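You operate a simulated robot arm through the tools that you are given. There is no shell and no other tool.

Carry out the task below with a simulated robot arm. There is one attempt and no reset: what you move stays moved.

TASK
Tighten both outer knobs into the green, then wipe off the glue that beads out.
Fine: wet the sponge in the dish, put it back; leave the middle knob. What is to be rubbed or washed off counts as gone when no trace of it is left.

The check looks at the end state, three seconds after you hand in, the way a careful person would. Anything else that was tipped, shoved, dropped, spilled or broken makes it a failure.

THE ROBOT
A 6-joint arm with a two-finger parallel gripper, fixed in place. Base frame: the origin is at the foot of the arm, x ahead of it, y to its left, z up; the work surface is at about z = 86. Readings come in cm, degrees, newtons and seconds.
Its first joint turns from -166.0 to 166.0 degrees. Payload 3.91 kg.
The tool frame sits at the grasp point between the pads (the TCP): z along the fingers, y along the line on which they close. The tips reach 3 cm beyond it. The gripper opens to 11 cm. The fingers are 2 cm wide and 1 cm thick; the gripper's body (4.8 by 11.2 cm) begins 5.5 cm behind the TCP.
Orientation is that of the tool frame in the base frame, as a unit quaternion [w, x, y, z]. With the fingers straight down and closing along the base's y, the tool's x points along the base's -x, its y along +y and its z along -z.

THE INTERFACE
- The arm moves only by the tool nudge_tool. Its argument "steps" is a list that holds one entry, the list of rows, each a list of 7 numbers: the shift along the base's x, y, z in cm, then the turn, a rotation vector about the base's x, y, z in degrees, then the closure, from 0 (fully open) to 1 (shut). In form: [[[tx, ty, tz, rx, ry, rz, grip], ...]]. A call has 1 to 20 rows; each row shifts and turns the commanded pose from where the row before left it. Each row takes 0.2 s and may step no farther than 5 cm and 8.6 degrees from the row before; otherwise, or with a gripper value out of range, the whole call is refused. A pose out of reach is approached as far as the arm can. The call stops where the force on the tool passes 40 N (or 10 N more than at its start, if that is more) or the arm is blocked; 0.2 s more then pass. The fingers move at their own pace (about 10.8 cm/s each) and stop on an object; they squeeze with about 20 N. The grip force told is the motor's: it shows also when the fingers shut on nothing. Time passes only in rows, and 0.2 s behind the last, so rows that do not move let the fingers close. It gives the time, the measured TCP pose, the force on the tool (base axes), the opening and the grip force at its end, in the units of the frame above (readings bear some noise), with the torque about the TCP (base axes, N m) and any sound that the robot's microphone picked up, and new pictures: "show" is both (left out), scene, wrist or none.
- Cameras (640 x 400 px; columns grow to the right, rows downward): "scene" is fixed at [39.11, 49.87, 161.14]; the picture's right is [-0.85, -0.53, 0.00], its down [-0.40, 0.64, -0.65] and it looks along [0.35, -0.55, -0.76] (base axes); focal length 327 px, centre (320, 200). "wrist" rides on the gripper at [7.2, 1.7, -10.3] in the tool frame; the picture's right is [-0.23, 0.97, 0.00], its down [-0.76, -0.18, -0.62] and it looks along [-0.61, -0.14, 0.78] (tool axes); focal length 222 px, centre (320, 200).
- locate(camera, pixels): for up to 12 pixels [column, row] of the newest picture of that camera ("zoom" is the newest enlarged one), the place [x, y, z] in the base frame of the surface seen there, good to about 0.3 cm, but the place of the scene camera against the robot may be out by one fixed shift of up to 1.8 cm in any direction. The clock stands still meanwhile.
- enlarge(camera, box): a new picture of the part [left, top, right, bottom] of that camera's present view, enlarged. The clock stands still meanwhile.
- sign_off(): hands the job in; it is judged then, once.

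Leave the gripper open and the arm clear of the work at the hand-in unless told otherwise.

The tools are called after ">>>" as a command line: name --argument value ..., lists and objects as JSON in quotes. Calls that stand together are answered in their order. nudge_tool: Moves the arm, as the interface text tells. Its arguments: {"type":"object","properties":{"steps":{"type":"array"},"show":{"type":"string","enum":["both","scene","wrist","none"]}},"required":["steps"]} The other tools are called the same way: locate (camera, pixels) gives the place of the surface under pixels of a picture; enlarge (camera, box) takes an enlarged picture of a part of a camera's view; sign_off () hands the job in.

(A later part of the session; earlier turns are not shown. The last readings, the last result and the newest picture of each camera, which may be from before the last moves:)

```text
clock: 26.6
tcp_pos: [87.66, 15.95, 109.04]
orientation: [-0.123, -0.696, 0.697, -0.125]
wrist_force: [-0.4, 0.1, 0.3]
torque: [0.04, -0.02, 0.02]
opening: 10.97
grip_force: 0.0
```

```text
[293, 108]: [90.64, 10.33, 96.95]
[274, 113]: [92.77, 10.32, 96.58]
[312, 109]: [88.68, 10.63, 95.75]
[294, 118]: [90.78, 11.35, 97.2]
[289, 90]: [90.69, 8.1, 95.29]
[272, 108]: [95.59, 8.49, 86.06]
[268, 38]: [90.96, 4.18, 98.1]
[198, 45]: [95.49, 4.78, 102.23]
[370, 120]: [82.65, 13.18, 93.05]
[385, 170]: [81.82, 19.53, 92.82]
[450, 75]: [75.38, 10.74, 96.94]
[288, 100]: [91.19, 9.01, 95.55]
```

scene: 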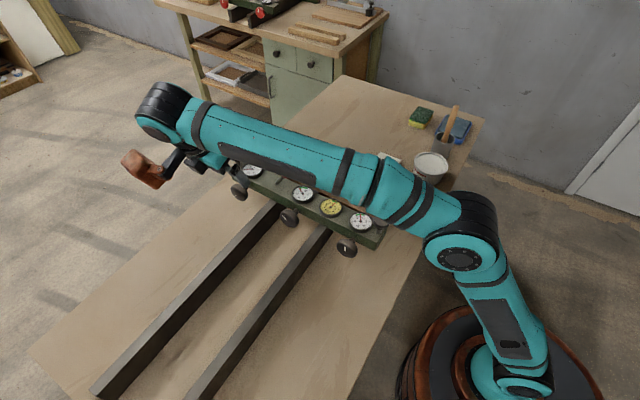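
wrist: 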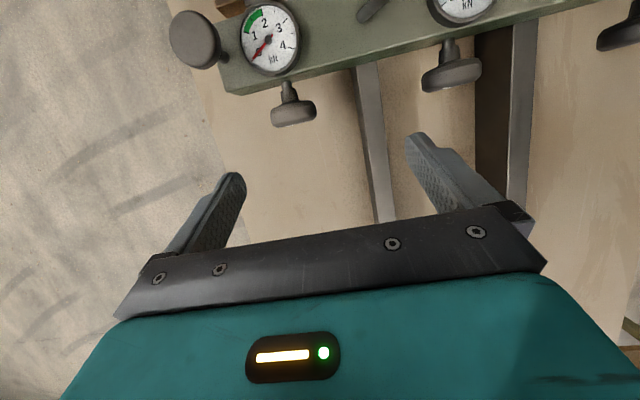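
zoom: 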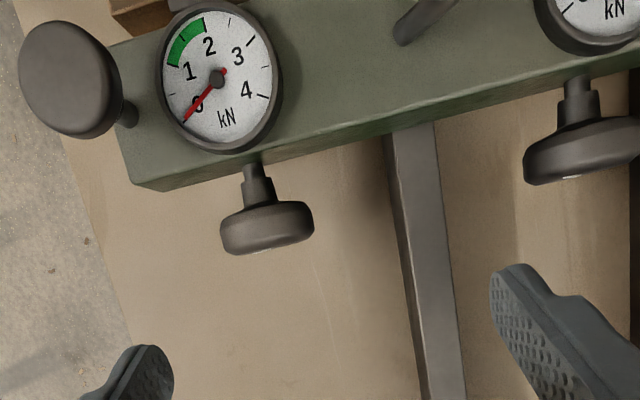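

Left knob centre is at about x = 90.9, y = 10.4, z = 94.2. I'll move over it and descend with the fingers partly closed.

>>> nudge_tool --steps '[[[1.6, -2.6, -2.0, 0, 0, 0, 0], [1.64, -2.6, -2.0, 0, 0, 0, 0.15], [0, 0, -2.5, 0, 0, 0, 0.25], [0, 0, -2.5, 0, 0, 0, 0.3], [0, 0, -2.5, 0, 0, 0, 0.3], [0, 0, -2.4, 0, 0, 0, 0.3]]]'

```text
clock: 28.0
tcp_pos: [91.11, 10.79, 95.21]
orientation: [-0.124, -0.695, 0.697, -0.124]
wrist_force: [0.1, -0.4, 0.1]
torque: [0.02, 0.0, 0.04]
opening: 7.69
grip_force: 0.0
```

scene: 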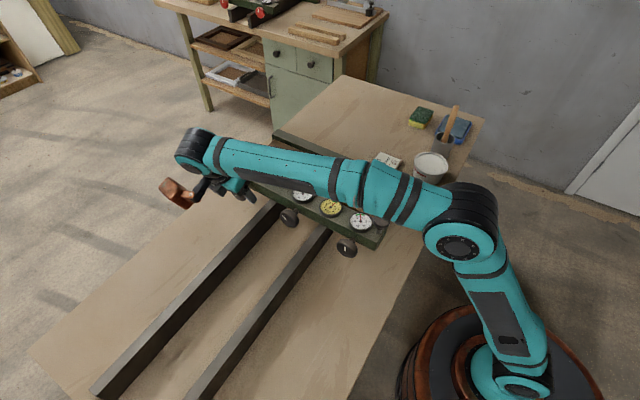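
wrist: 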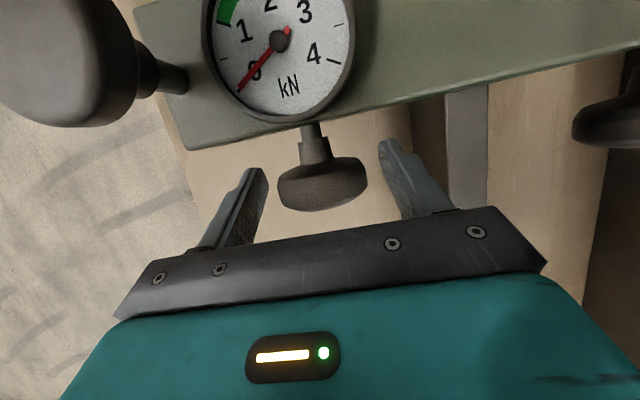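

The knob is centred between the pads just as the right one was. I'll lean to -16° with the fingers open, then grip.

>>> nudge_tool --steps '[[[0.139, 0, -0.01, 0, 8, 0, 0.3], [0.137, 0, -0.029, 0, 8, 0, 0.3], [0, 0, 0, 0, 0, 0, 0.3]]]' --show "wrist"

```text
clock: 28.8
tcp_pos: [91.48, 10.78, 95.17]
orientation: [0.22, 0.706, -0.672, 0.026]
wrist_force: [0.3, -0.3, 0.5]
torque: [0.01, 0.02, -0.01]
opening: 7.71
grip_force: 0.1
```

wrist: 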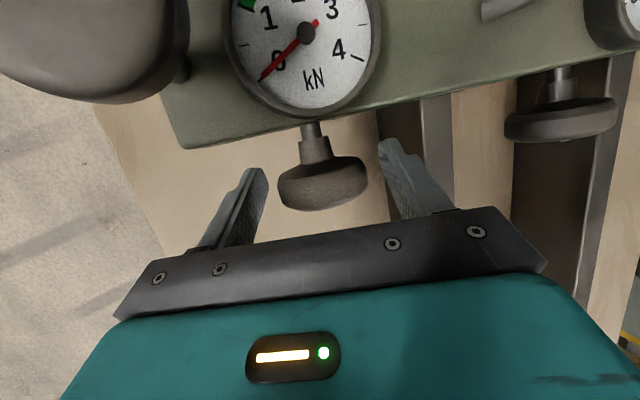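

The reach is good at -16°. Now I'll centre by -0.09 in x, grip, and turn 48° clockwise to +32°, staying short of the red lever. After that I'll open and swing back.

>>> nudge_tool --steps '[[[-0.09, 0, 0, 0, 0, 0, 0.4], [0, 0, 0, 0, 0, 0, 1], [0, 0, 0, 0, 0, 0, 1], [0, 0, 0, 0, 0, 0, 1], [-0.137, 0, 0.029, 0, -8, 0, 1], [-0.139, 0, 0.01, 0, -8, 0, 1], [-0.139, 0, -0.01, 0, -8, 0, 1], [-0.137, 0, -0.029, 0, -8, 0, 1], [-0.131, 0, -0.047, 0, -8, 0, 1], [-0.123, 0, -0.066, 0, -8, 0, 1], [0, 0, 0, 0, 0, 0, 1]]]'

>>> enlarge --camera "wrist" --box '[160, 0, 480, 200]'

```text
clock: 31.2
tcp_pos: [90.47, 10.83, 94.97]
orientation: [0.073, -0.635, 0.703, -0.311]
wrist_force: [23.9, 4.7, 12.2]
torque: [0.12, -0.28, 0.76]
opening: 5.34
grip_force: 45.2
```

scene: 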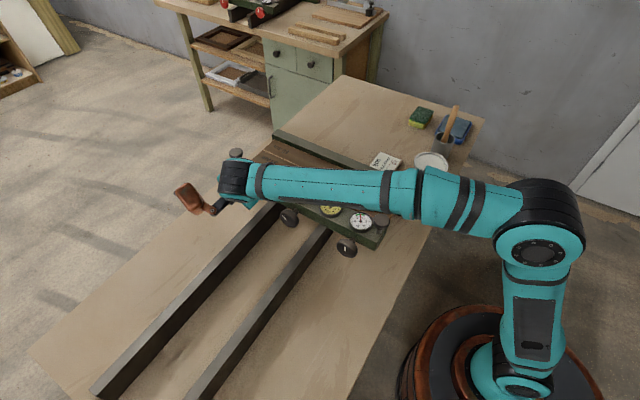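
wrist: 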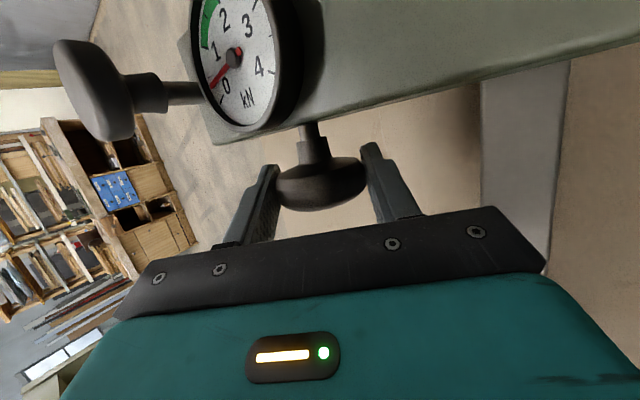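

```text
2.00 times, centred on (320, 100) of wrist
```

zoom: 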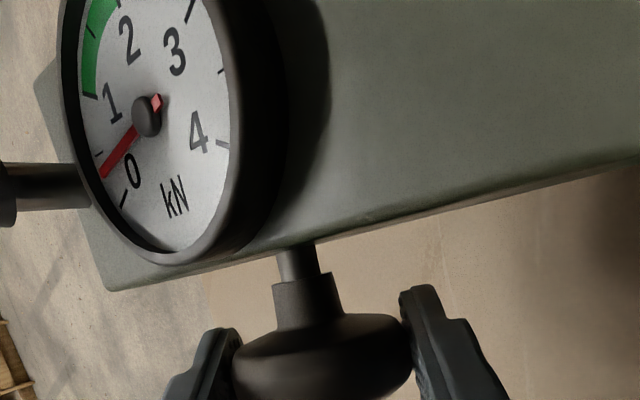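

The left gauge reads about 0.4 kN. I'll open, swing back to -16°, regrip, and make another 48° stroke.

>>> nudge_tool --steps '[[[0.1, 0, 0.06, 0, 0, 0, 0.33], [0, 0, 0, 0, 0, 0, 0.33], [0.123, 0, 0.066, 0, 8, 0, 0.33], [0.131, 0, 0.047, 0, 8, 0, 0.33], [0.137, 0, 0.029, 0, 8, 0, 0.33], [0.139, 0, 0.01, 0, 8, 0, 0.33], [0.139, 0, -0.01, 0, 8, 0, 0.33], [0.137, 0, -0.029, 0, 8, 0, 0.33], [0, 0, 0, 0, 0, 0, 1], [0, 0, 0, 0, 0, 0, 1], [0, 0, 0, 0, 0, 0, 1], [-0.137, 0, 0.029, 0, -8, 0, 1], [-0.139, 0, 0.01, 0, -8, 0, 1], [-0.139, 0, -0.01, 0, -8, 0, 1], [-0.137, 0, -0.029, 0, -8, 0, 1], [-0.131, 0, -0.047, 0, -8, 0, 1], [-0.123, 0, -0.066, 0, -8, 0, 1], [0, 0, 0, 0, 0, 0, 1]]]'

>>> enlarge --camera "wrist" --box '[160, 0, 480, 200]'

```text
clock: 35.0
tcp_pos: [90.63, 10.89, 95.03]
orientation: [0.074, -0.635, 0.703, -0.312]
wrist_force: [-22.3, 0.4, 9.4]
torque: [0.39, 0.16, 0.71]
opening: 5.31
grip_force: 45.1
```

scene: 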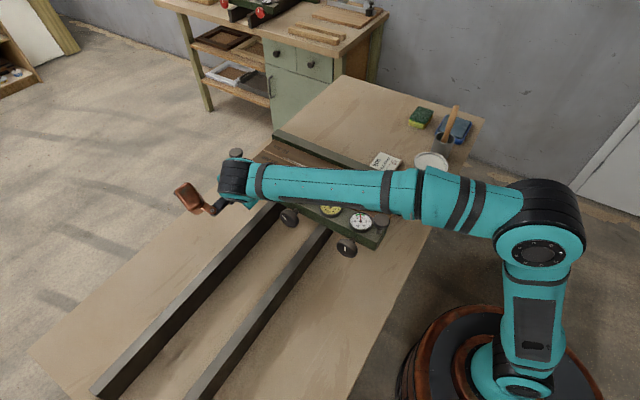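
wrist: 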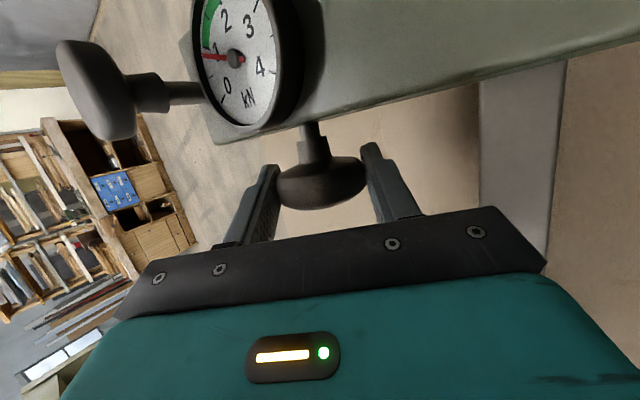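

```text
2.00 times, centred on (320, 100) of wrist
```

zoom: 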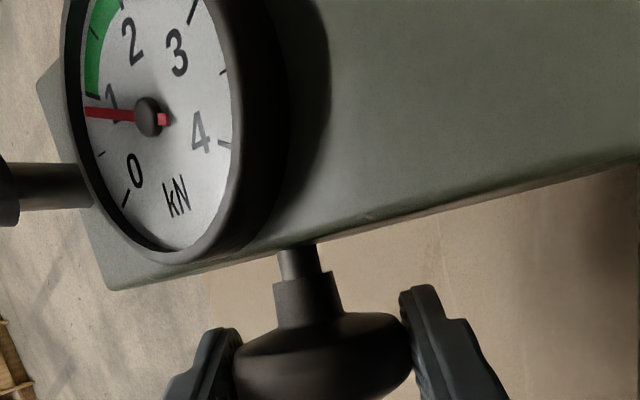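

The left gauge is at about 0.9 kN, just under the green. One more 48° stroke should bring it to about 1.4.

>>> nudge_tool --steps '[[[-0.08, -0.05, 0, 0, 0, 0, 0.33], [0, 0, 0, 0, 0, 0, 0.33], [0.123, 0, 0.066, 0, 8, 0, 0.33], [0.131, 0, 0.047, 0, 8, 0, 0.33], [0.137, 0, 0.029, 0, 8, 0, 0.33], [0.139, 0, 0.01, 0, 8, 0, 0.33], [0.139, 0, -0.01, 0, 8, 0, 0.33], [0.137, 0, -0.029, 0, 8, 0, 0.33], [0, 0, 0, 0, 0, 0, 1], [0, 0, 0, 0, 0, 0, 1], [0, 0, 0, 0, 0, 0, 1], [-0.137, 0, 0.029, 0, -8, 0, 1], [-0.139, 0, 0.01, 0, -8, 0, 1], [-0.139, 0, -0.01, 0, -8, 0, 1], [-0.137, 0, -0.029, 0, -8, 0, 1], [-0.131, 0, -0.047, 0, -8, 0, 1], [-0.123, 0, -0.066, 0, -8, 0, 1], [0, 0, 0, 0, 0, 0, 1]]]'

>>> enlarge --camera "wrist" --box '[160, 0, 480, 200]'

>>> enlarge --camera "scene" --box '[290, 180, 400, 260]'

```text
clock: 38.8
tcp_pos: [90.45, 10.8, 95.01]
orientation: [0.074, -0.635, 0.703, -0.312]
wrist_force: [8.5, 1.3, 7.7]
torque: [0.16, -0.08, 0.78]
opening: 5.32
grip_force: 45.2
```

scene: 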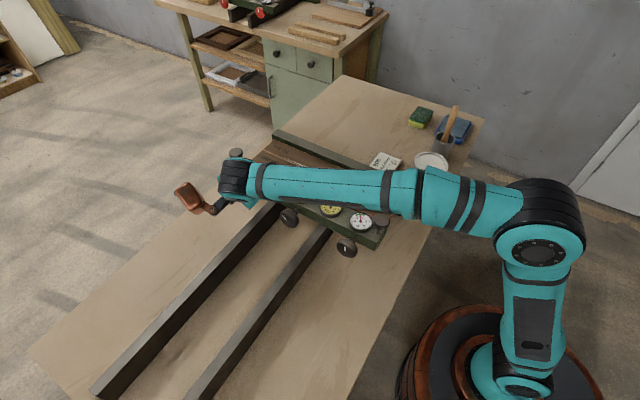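
wrist: 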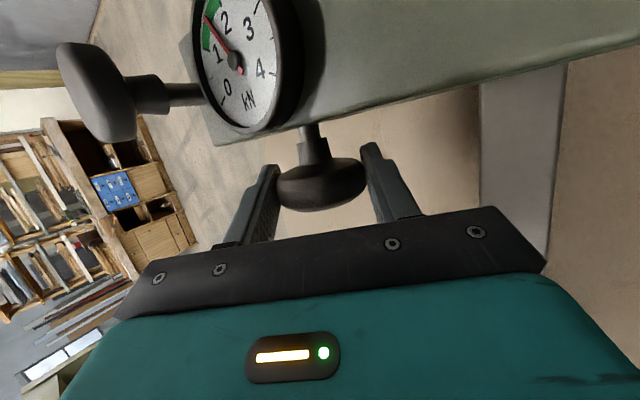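

```text
2.00 times, centred on (320, 100) of wrist
```

zoom: 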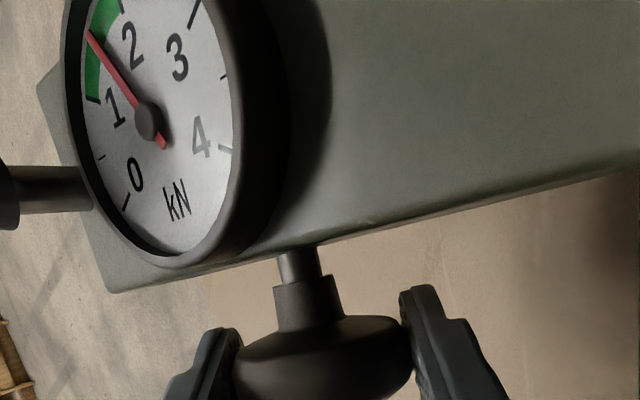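

```text
5.00 times, centred on (345, 220) of scene
```

zoom: 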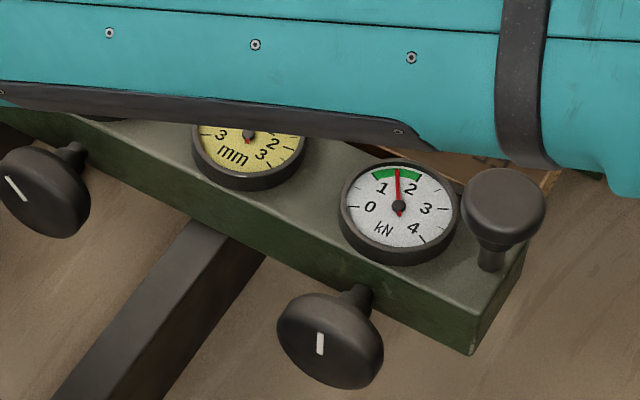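

Left gauge is at about 1.5 kN and right has stayed at about 1.5. I'll open, swing back upright around the knob, and lift straight out.

>>> nudge_tool --steps '[[[0.06, 0, 0.02, 0, 0, 0, 0.33], [0, 0, 0, 0, 0, 0, 0.33], [0.123, 0, 0.066, 0, 8, 0, 0.33], [0.131, 0, 0.047, 0, 8, 0, 0.33], [0.137, 0, 0.029, 0, 8, 0, 0.33], [0.139, 0, 0.01, 0, 8, 0, 0.33], [0, 0.85, 2.35, 0, 0, 0, 0.33], [0, 0.85, 2.35, 0, 0, 0, 0.2], [0, 0.85, 2.35, 0, 0, 0, 0.1], [0, 1, 3, 0, 0, 0, 0], [0, 1, 3, 0, 0, 0, 0], [-2, 1, 2, 0, 0, 0, 0]]]'

>>> enlarge --camera "wrist" --box '[160, 0, 640, 240]'

```text
clock: 41.4
tcp_pos: [89.17, 16.4, 110.16]
orientation: [0.125, 0.696, -0.696, 0.124]
wrist_force: [-0.8, 0.4, -0.7]
torque: [-0.02, 0.01, 0.02]
opening: 10.98
grip_force: 0.2
```

scene: 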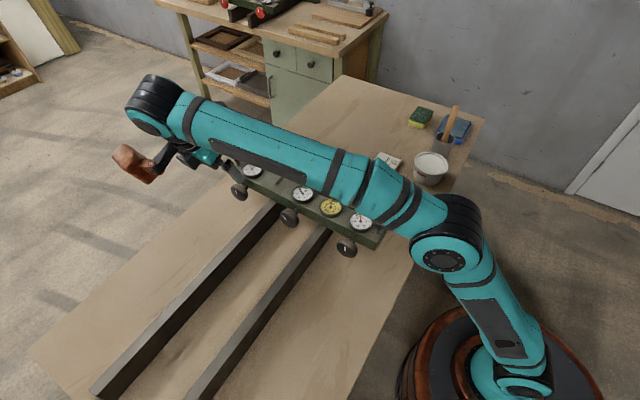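
wrist: 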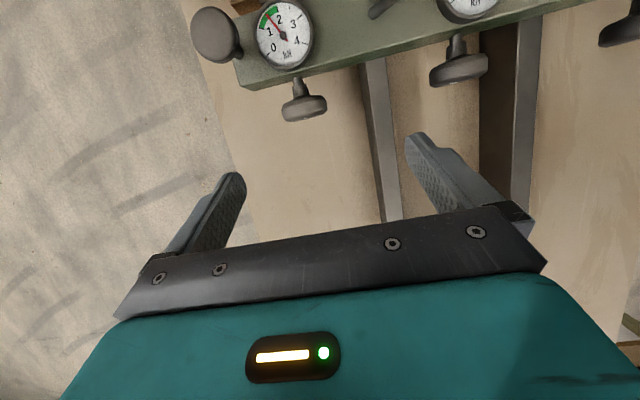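

```text
1.33 times, centred on (400, 120) of wrist
```

zoom: 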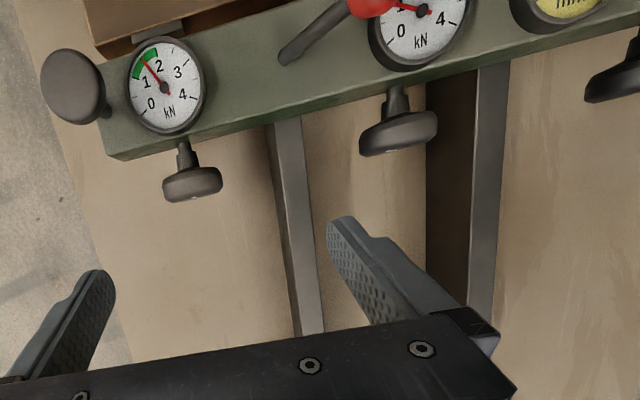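

Both outer knobs are done. Next I'll rise, straighten the tool, and move over to the sponge side so the scene camera can see the seam and all the gauges.

>>> nudge_tool --steps '[[[-2, -1, 3, 6.67, 0, 0, 0], [-2, -1, 3, 6.67, 0, 0, 0], [-2, -2, 2, 6.66, 0, 0, 0], [-2, -4, 1, 0, 0, -8.5, 0], [-2, -4, 0, 0, 0, -8.5, 0], [-2, -4, 0, 0, 0, -8.5, 0], [-2, -4, 0, 0, 0, -8.5, 0], [-2, -4, 0, 0, 0, -8.5, 0], [-2, -4, 0, 0, 0, -8.5, 0], [-2, -4, 0, 0, 0, -8.5, 0], [-2, -4, 0, 0, 0, -8.5, 0], [-2, -4, 0, 0, 0, -8.5, 0], [-2, -4, 0, 0, 0, -8.5, 0], [-1, -4, 0, 0, 0, -5, 0]]]'

>>> enlarge --camera "scene" --box '[230, 120, 420, 250]'

>>> enlarge --camera "scene" --box '[290, 180, 390, 240]'

>>> enlarge --camera "scene" --box '[225, 130, 325, 200]'

```text
clock: 44.4
tcp_pos: [62.01, -31.68, 119.32]
orientation: [-0.002, 0.0, 1.0, 0.0]
wrist_force: [0.2, -0.2, 0.0]
torque: [-0.04, 0.0, -0.02]
opening: 11.02
grip_force: 0.1
```

scene: 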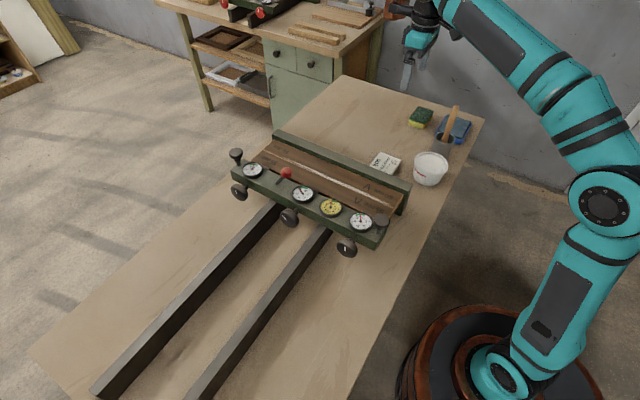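
wrist: 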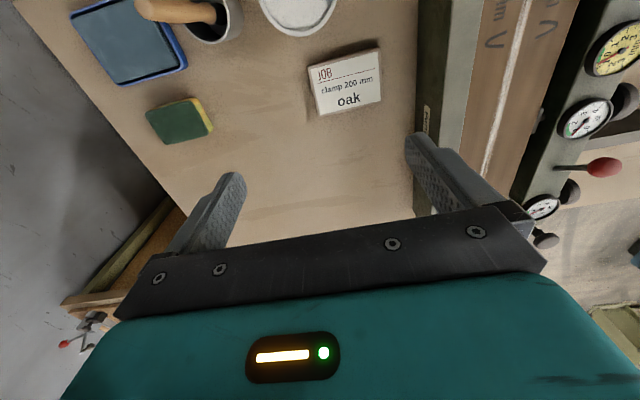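

```text
3.08 times, centred on (325, 185) of scene
```

zoom: 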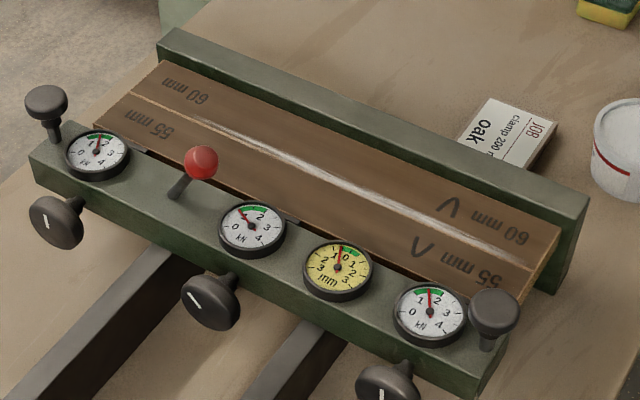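

```text
6.40 times, centred on (340, 210) of scene
```

zoom: 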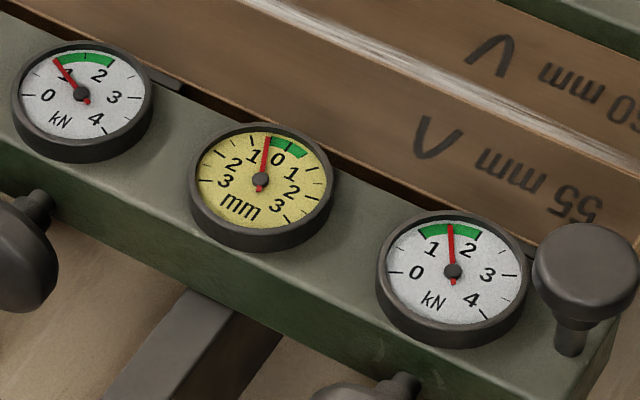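

```text
5.71 times, centred on (275, 165) of scene
```

zoom: 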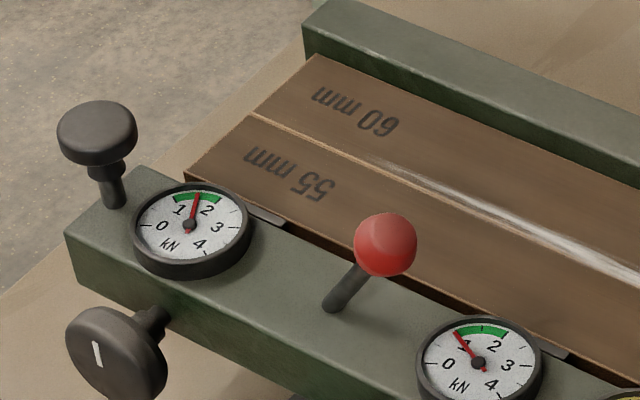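

A white glue bead now shows along the seam. Left reads about 1.6, right about 1.45, the middle is unchanged at about 1.0, and yellow has swung to its other side. I'll zoom in closely on each dial and the seam.

>>> enlarge --camera "scene" --box '[315, 196, 347, 216]'

>>> enlarge --camera "scene" --box '[236, 160, 268, 180]'

>>> enlarge --camera "scene" --box '[345, 210, 377, 232]'

>>> enlarge --camera "scene" --box '[287, 184, 319, 204]'

>>> enlarge --camera "scene" --box '[255, 135, 345, 195]'

>>> enlarge --camera "scene" --box '[325, 155, 415, 225]'

```text
16.00 times, centred on (331, 206) of scene
```

zoom: 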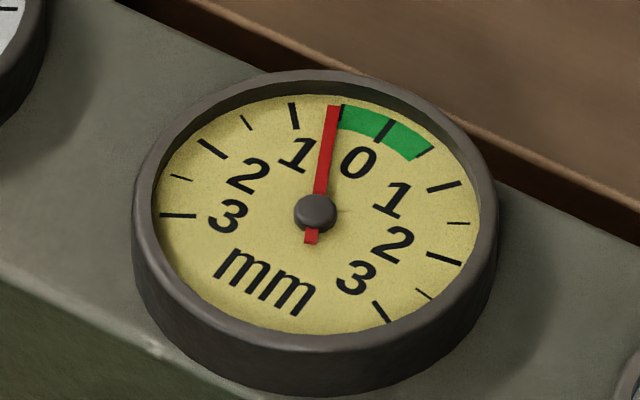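

```text
16.00 times, centred on (252, 170) of scene
```

zoom: 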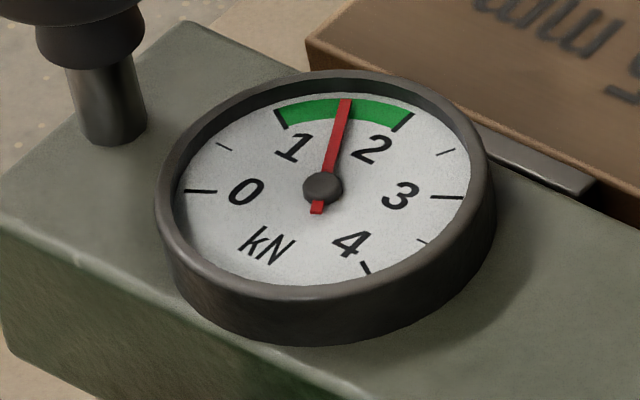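

```text
16.00 times, centred on (361, 221) of scene
```

zoom: 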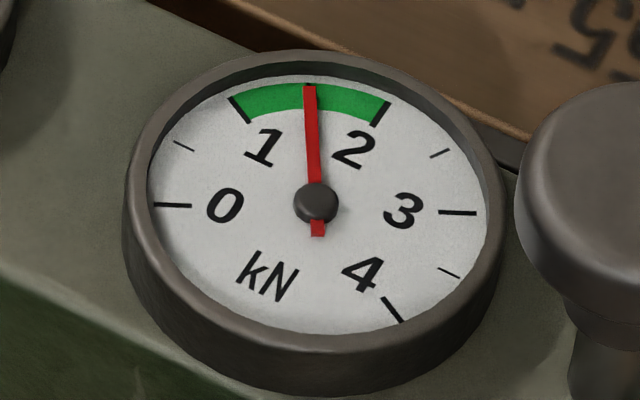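

```text
16.00 times, centred on (303, 194) of scene
```

zoom: 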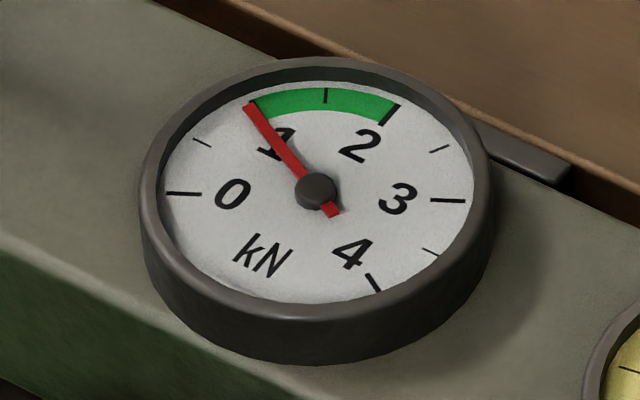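

```text
6.67 times, centred on (300, 165) of scene
```

zoom: 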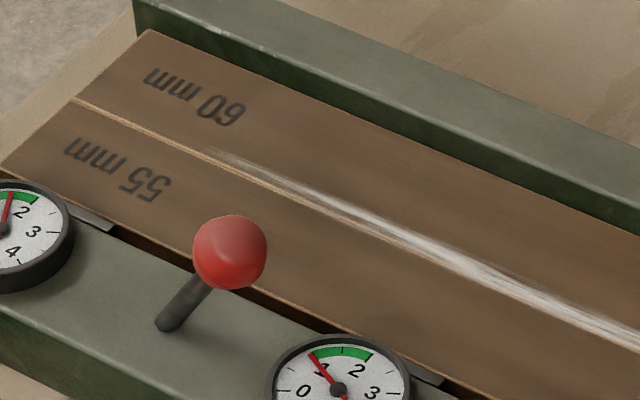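

```text
5.71 times, centred on (370, 190) of scene
```

zoom: 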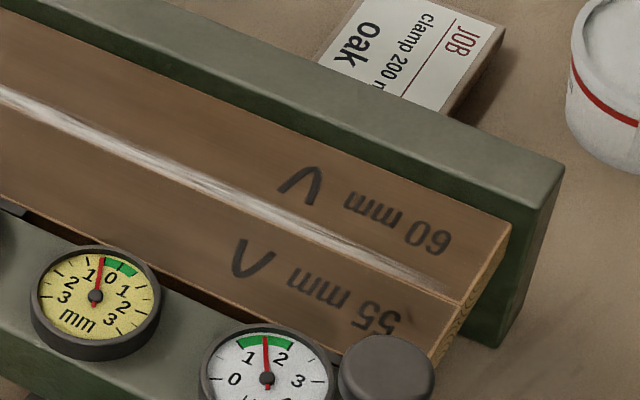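

The yellow dial looks like a bow gauge. It went from about +1.0 to +0.3 to -0.57 as the outer clamps rose, so it now sits just past the left edge of its own green. Both outer gauges are near 1.55, so backing each off a little (to about 1.25) keeps them green and brings yellow back into green too. I'll return to the front pose.

>>> nudge_tool --steps '[[[1, 4.3, 0, 0, 0, 8.18, 0], [1, 4.3, 0, 0, 0, 8.18, 0], [1, 4.3, 0, 0, 0, 8.18, 0], [1, 4.3, 0, 0, 0, 8.18, 0], [1, 4.3, 0, 0, 0, 8.18, 0], [1, 4.3, 0, 0, 0, 8.18, 0], [1, 4.3, 0, 0, 0, 8.18, 0], [1, 4.3, 0, 0, 0, 8.18, 0], [1, 4.3, 0, 0, 0, 8.18, 0], [1, 4.3, 0, 0, 0, 8.18, 0], [1, 4.3, 0, 0, 0, 8.18, 0], [1, 0, -1, -6.67, 0, 0, 0], [1, 0, -1, -6.67, 0, 0, 0], [1, 0, -1, -6.66, 0, 0, 0]]]'

>>> enlarge --camera "wrist" --box '[160, 0, 480, 160]'

```text
clock: 47.4
tcp_pos: [76.05, 15.53, 116.42]
orientation: [-0.123, -0.695, 0.697, -0.124]
wrist_force: [-1.0, -0.2, 0.8]
torque: [0.04, -0.07, -0.01]
opening: 11.0
grip_force: 0.0
```

scene: 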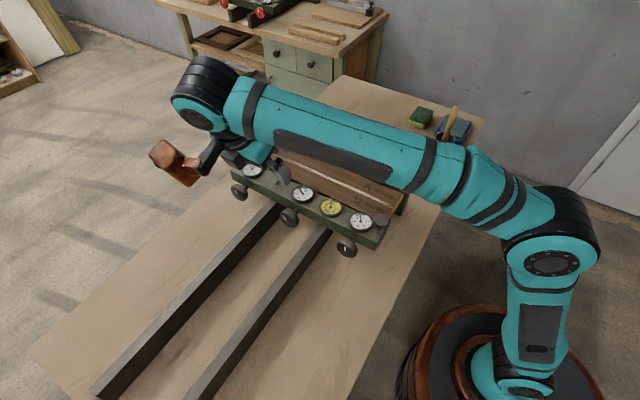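
wrist: 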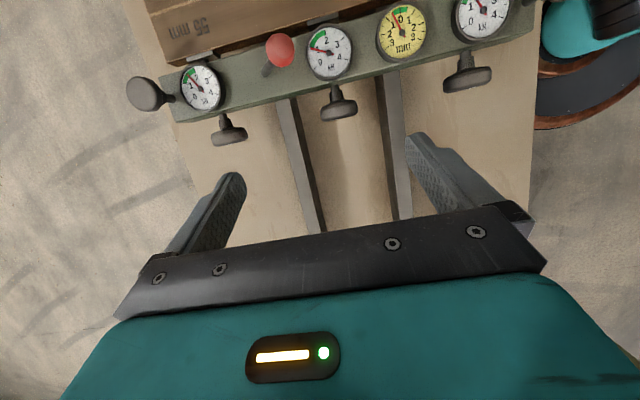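

```text
2.00 times, centred on (320, 80) of wrist
```

zoom: 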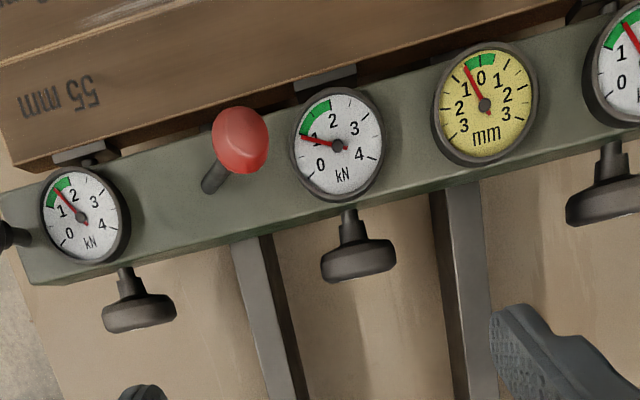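

Confirmed: yellow sits on the left edge of its green. I'll go down onto the left knob again with the fingers partly closed.

>>> nudge_tool --steps '[[[3.75, -1, -2.5, 0, 0, 0, 0], [3.75, -1, -2.5, 0, 0, 0, 0], [3.75, -1.2, -3, 0, 0, 0, 0], [3.78, -1.5, -3, 0, 0, 0, 0.15], [0, 0, -2.5, 0, 0, 0, 0.25], [0, 0, -2.5, 0, 0, 0, 0.3], [0, 0, -2.6, 0, 0, 0, 0.3], [0, 0, -2.62, 0, 0, 0, 0.3], [-0.139, 0, -0.01, 0, -8, 0, 0.3], [0, 0, 0, 0, 0, 0, 0.33]]]' --show "wrist"

```text
refused: row 4 steps farther than a row can; nothing moved
```

The call was refused because row 4 was slightly over 5 cm, and nothing moved. I'll resend it with smaller steps.

>>> nudge_tool --steps '[[[3.75, -1, -2.5, 0, 0, 0, 0], [3.75, -1, -2.5, 0, 0, 0, 0], [3.75, -1.2, -2.5, 0, 0, 0, 0], [3.78, -1.5, -2.5, 0, 0, 0, 0.15], [0, 0, -3, 0, 0, 0, 0.25], [0, 0, -3, 0, 0, 0, 0.3], [0, 0, -2.6, 0, 0, 0, 0.3], [0, 0, -2.62, 0, 0, 0, 0.3], [-0.139, 0, -0.01, 0, -8, 0, 0.3], [0, 0, 0, 0, 0, 0, 0.33]]]' --show "wrist"

```text
clock: 49.6
tcp_pos: [90.93, 10.99, 95.07]
orientation: [-0.074, -0.686, 0.703, -0.173]
wrist_force: [0.2, 0.0, 0.1]
torque: [0.03, -0.02, 0.02]
opening: 7.37
grip_force: 0.1
```

wrist: 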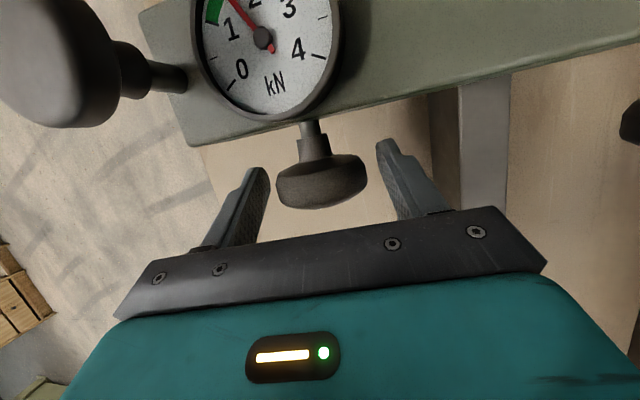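

The knob is centred between the pads at +8°. Next I'll grip and turn it back 24° (positive about y), then read the dial.

>>> nudge_tool --steps '[[[0, -0.15, 0.05, 0, 0, 0, 0.4], [0, 0, 0, 0, 0, 0, 1], [0, 0, 0, 0, 0, 0, 1], [0, 0, 0, 0, 0, 0, 1], [0.139, 0, 0.01, 0, 8, 0, 1], [0.139, 0, -0.01, 0, 8, 0, 1], [0.137, 0, -0.029, 0, 8, 0, 1], [0, 0, 0, 0, 0, 0, 1], [0, 0, 0, 0, 0, 0, 0.33], [0, 0, 0, 0, 0, 0, 0.33]]]'

>>> enlarge --camera "wrist" --box '[160, 0, 480, 200]'

>>> enlarge --camera "scene" --box '[290, 180, 400, 260]'

```text
clock: 50.8
tcp_pos: [91.0, 10.83, 95.09]
orientation: [-0.122, -0.696, 0.697, -0.126]
wrist_force: [-10.9, 0.3, -2.7]
torque: [-0.72, 0.07, -0.68]
opening: 5.34
grip_force: 45.4
stopped in row 6: the force on the tool passed its limit at 43 N (the readings are from after the stop); the commanded pose is now the measured one
```

scene: 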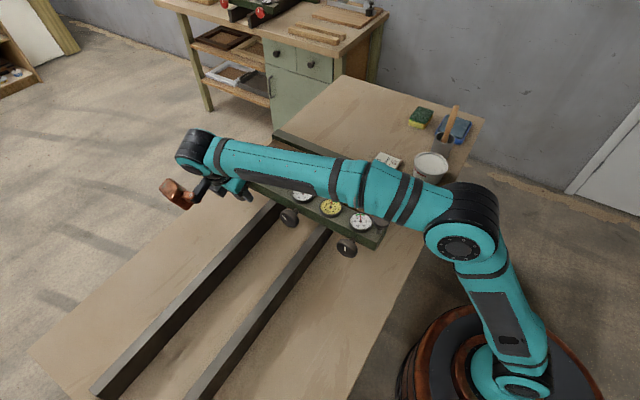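
wrist: 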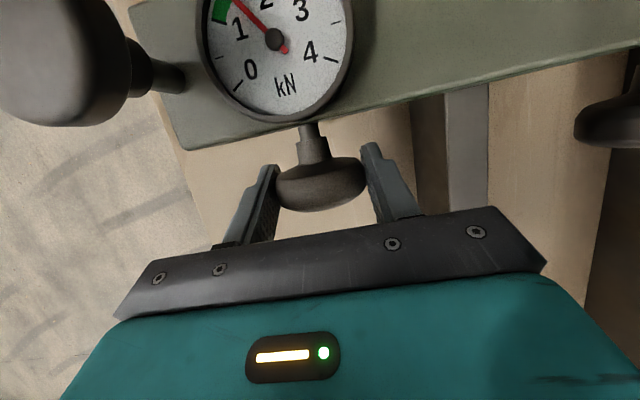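

```text
2.00 times, centred on (320, 100) of wrist
```

zoom: 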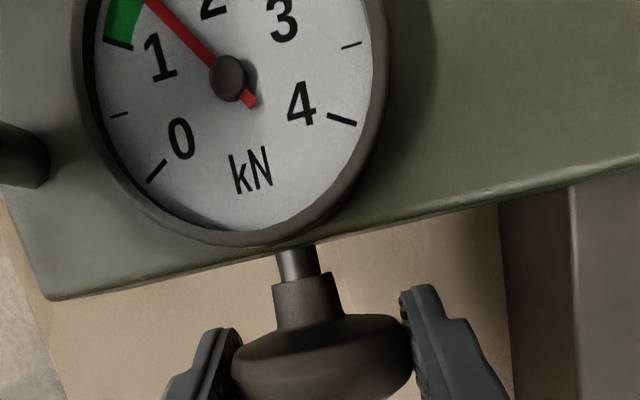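

```text
5.00 times, centred on (345, 220) of scene
```

zoom: 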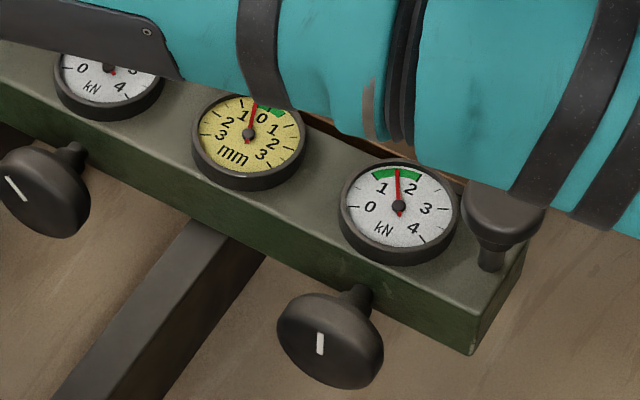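

The motion stopped at a brief 43 N side force after about 8° of back-turn. It has settled to about 11 N and the grip is intact. I'll continue in smaller 4° rows.

>>> nudge_tool --steps '[[[0, 0, 0, 0, 0, 0, 1], [0.05, 0, 0, 0, 4, 0, 1], [0.07, 0, -0.005, 0, 4, 0, 1], [0.07, 0, -0.01, 0, 4, 0, 1], [0.07, 0, -0.015, 0, 4, 0, 1], [0, 0, 0, 0, 0, 0, 1]]]'

>>> enlarge --camera "wrist" --box '[160, 0, 480, 200]'

>>> enlarge --camera "scene" --box '[290, 180, 400, 260]'

```text
clock: 52.0
tcp_pos: [91.09, 10.8, 95.08]
orientation: [0.212, 0.707, -0.674, 0.033]
wrist_force: [-18.7, -3.2, 0.8]
torque: [0.12, 0.12, 0.1]
opening: 5.35
grip_force: 45.0
stopped in row 5: the force on the tool passed its limit at 44 N (the readings are from after the stop); the commanded pose is now the measured one
```

scene: 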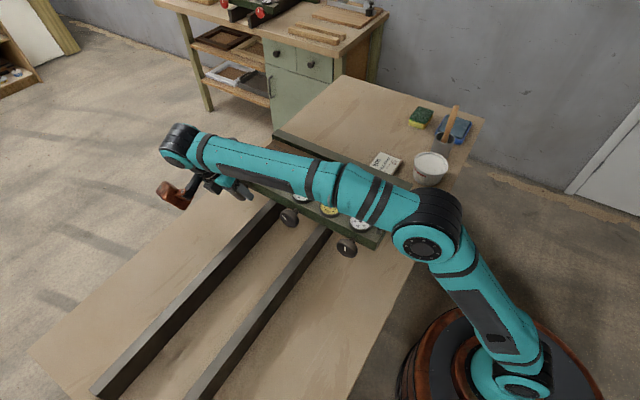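
wrist: 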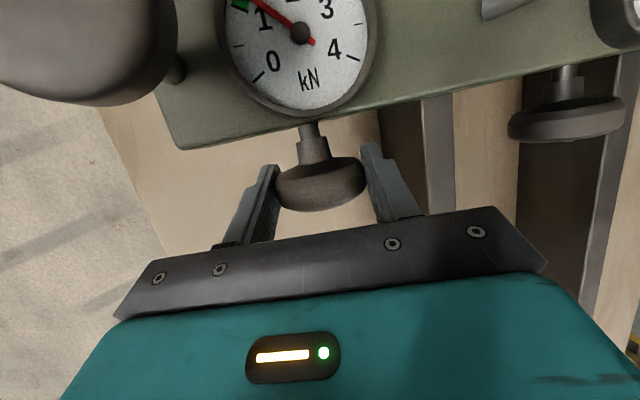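

```text
2.00 times, centred on (320, 100) of wrist
```

zoom: 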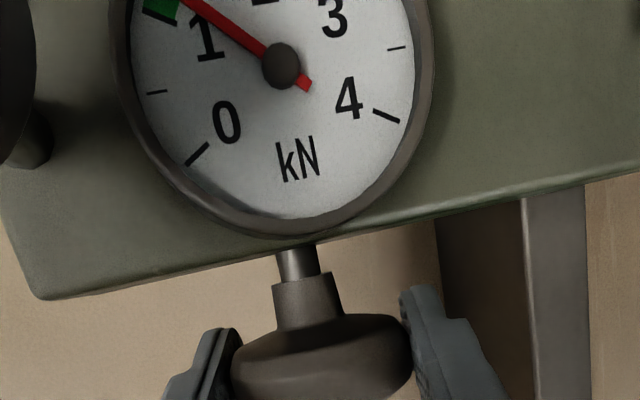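

```text
5.00 times, centred on (345, 220) of scene
```

zoom: 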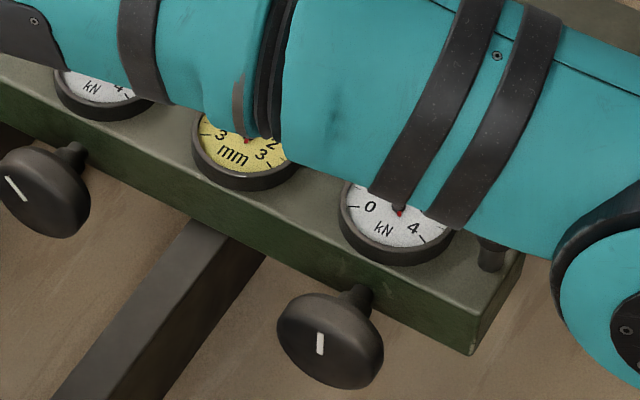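

About 22° of back-turn is done and the left gauge now reads roughly 1.2 to 1.3 kN. I'll release, swing upright, lift out and check all the dials.

>>> nudge_tool --steps '[[[0, 0, 0, 0, 0, 0, 0.33], [0.15, 0, 0.03, 0, 0, 0, 0.33], [0, 0, 0, 0, 0, 0, 0.33], [-0.12, 0, 0.02, 0, -7, 0, 0.33], [-0.12, 0, 0, 0, -7, 0, 0.33], [0, 0.85, 2.35, 0, 0, 0, 0.33], [0, 0.85, 2.35, 0, 0, 0, 0.2], [0, 0.85, 2.35, 0, 0, 0, 0.1], [-2, 1, 3, 0, 0, 0, 0], [-4, 1, 2.5, 0, 0, 0, 0], [-4, 1, 2.5, 0, 0, 0, 0], [-4, 0, 2, 0, 0, 0, 0], [-2, 0, 2, 0, 0, 0, 0]]]'

>>> enlarge --camera "wrist" --box '[160, 0, 560, 160]'

>>> enlarge --camera "scene" --box '[290, 180, 400, 260]'

```text
clock: 54.8
tcp_pos: [75.3, 16.4, 113.99]
orientation: [0.129, 0.697, -0.695, 0.119]
wrist_force: [0.8, 0.4, -0.6]
torque: [-0.01, 0.02, -0.03]
opening: 10.99
grip_force: 0.0
```

scene: 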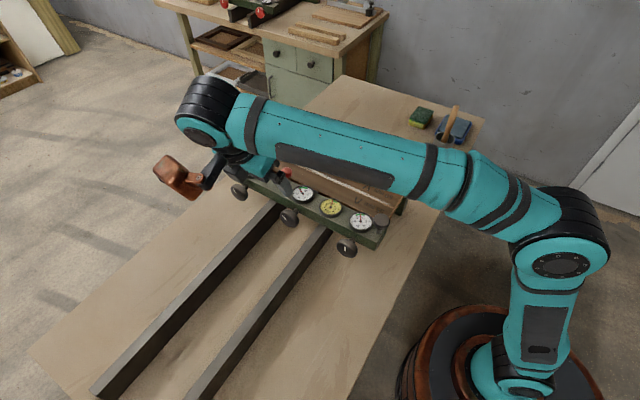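
wrist: 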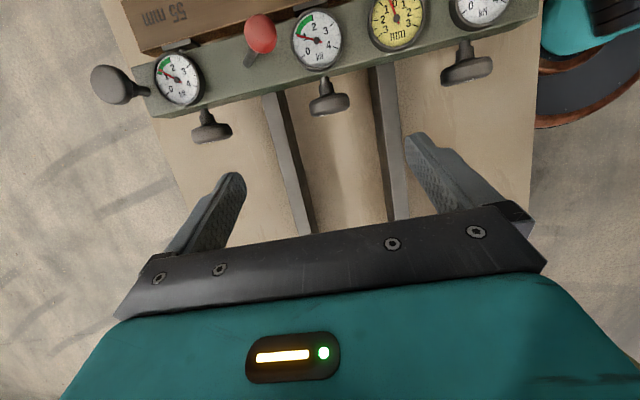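

```text
1.60 times, centred on (360, 80) of wrist
```

zoom: 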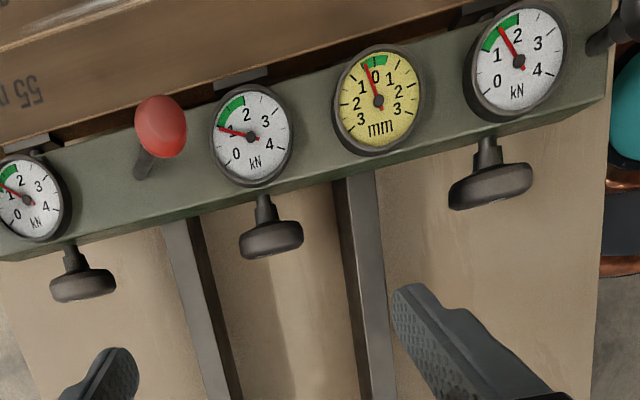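

```text
5.00 times, centred on (345, 220) of scene
```

zoom: 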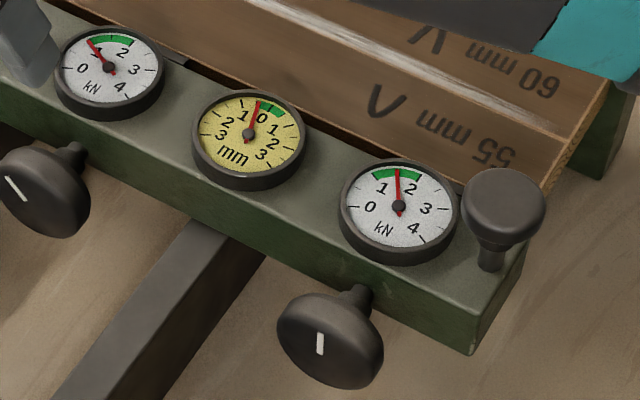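

Yellow is now inside its green. I'll zoom in on the left gauge (178, 78) and the yellow gauge for precise readings.

>>> enlarge --camera "wrist" --box '[150, 50, 206, 110]'

>>> enlarge --camera "scene" --box '[315, 196, 347, 216]'

>>> enlarge --camera "wrist" --box '[285, 5, 345, 75]'

```text
6.67 times, centred on (178, 80) of wrist
```

zoom: 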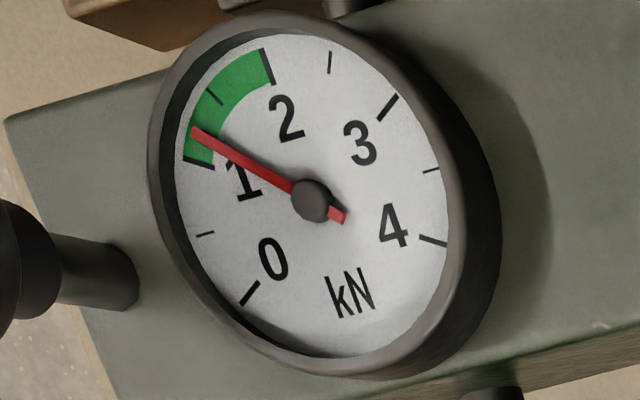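

```text
16.00 times, centred on (331, 206) of scene
```

zoom: 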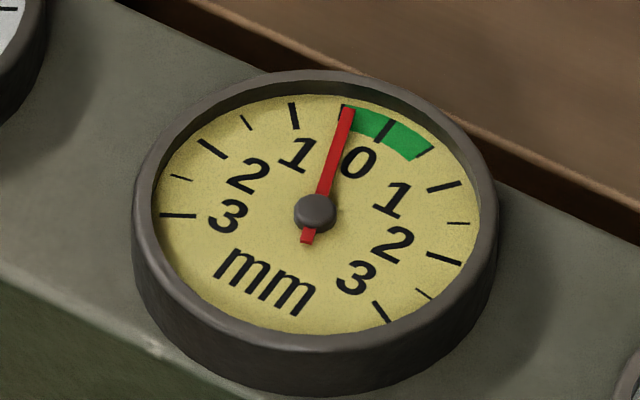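

```text
5.71 times, centred on (315, 40) of wrist
```

zoom: 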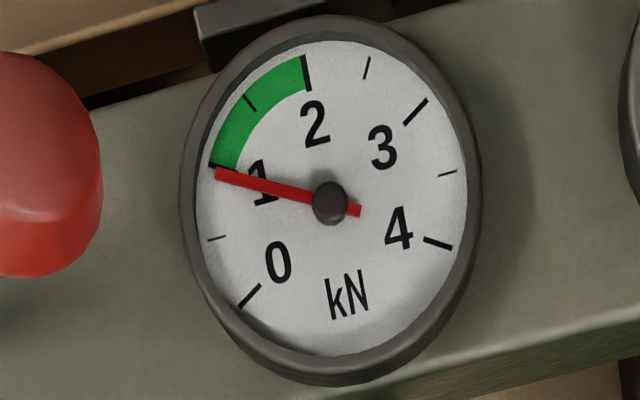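

Left reads about 1.2 kN, well inside green. Yellow is about -0.42, inside but close to its edge. A roughly 16° back-off on the right (now 1.5) centres things better, so I'll move to the right knob.

>>> nudge_tool --steps '[[[-3.65, -0.5, -1.5, 0, 0, 0, 0], [-3.65, -0.5, -1.5, 0, 0, 0, 0], [-3.65, -0.5, -1.5, 0, 0, 0, 0], [-3.65, -1.5, -1.5, 0, 0, 0, 0], [-3.62, -2, -1.5, 0, 0, 0, 0], [0, -0.7, -3, 0, 0, 0, 0.15], [0, 0, -2.8, 0, 0, 0, 0.25], [0, 0, -2.8, 0, 0, 0, 0.3], [0, 0, -2.74, 0, 0, 0, 0.3], [0, 0, 0, 0, 0, 0, 0.33]]]'

```text
clock: 57.0
tcp_pos: [57.02, 10.62, 95.2]
orientation: [0.129, 0.697, -0.695, 0.118]
wrist_force: [0.3, -0.1, 0.3]
torque: [-0.01, -0.02, 0.02]
opening: 7.37
grip_force: 0.2
```

scene: 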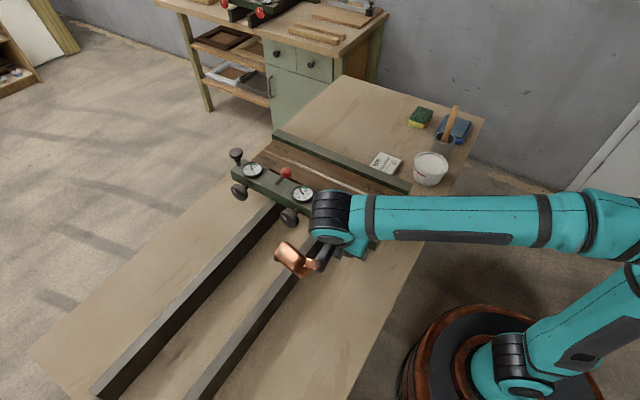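
wrist: 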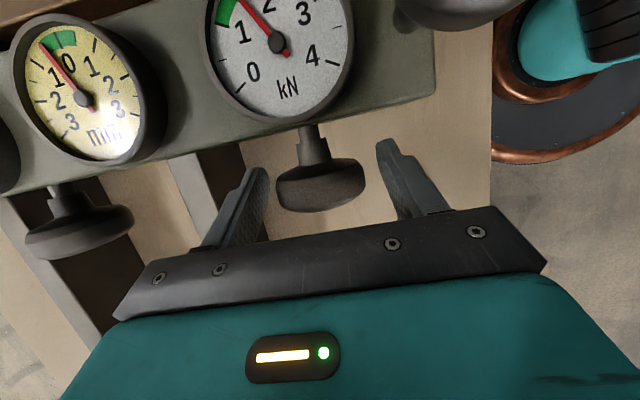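

I can see both the right and yellow gauges here. I'll swing the open fingers to +16°, grip, turn back 16° in small rows, and hold.

>>> nudge_tool --steps '[[[-0.12, 0, -0.02, 0, -8.5, 0, 0.33], [-0.13, 0, -0.04, 0, -8.5, 0, 0.33], [0, 0, 0, 0, 0, 0, 1], [0, 0, 0, 0, 0, 0, 1], [0, 0, 0, 0, 0, 0, 1], [0.068, 0, 0.017, 0, 4, 0, 1], [0.069, 0, 0.012, 0, 4, 0, 1], [0.069, 0, 0.007, 0, 4, 0, 1], [0.07, 0, 0.002, 0, 4, 0, 1], [0, 0, 0, 0, 0, 0, 1]]]' --show "wrist"

>>> enlarge --camera "wrist" --box '[0, 0, 400, 200]'

```text
clock: 59.2
tcp_pos: [56.93, 10.66, 95.2]
orientation: [-0.124, -0.696, 0.696, -0.125]
wrist_force: [8.7, 0.5, 19.6]
torque: [-0.56, -0.07, -0.04]
opening: 5.36
grip_force: 45.0
```

wrist: 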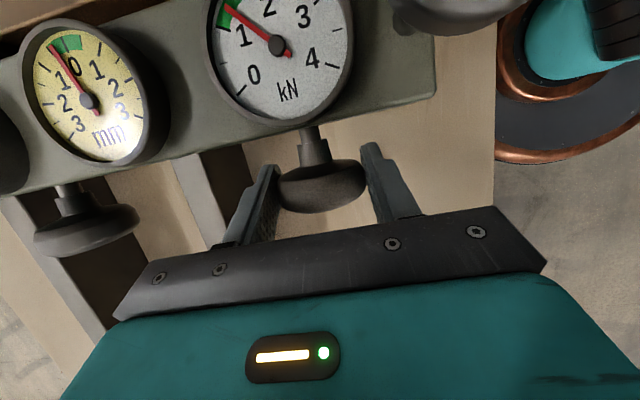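

```text
1.60 times, centred on (200, 100) of wrist
```

zoom: 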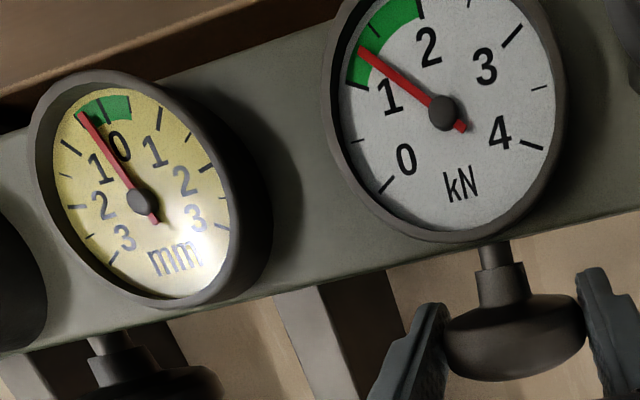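

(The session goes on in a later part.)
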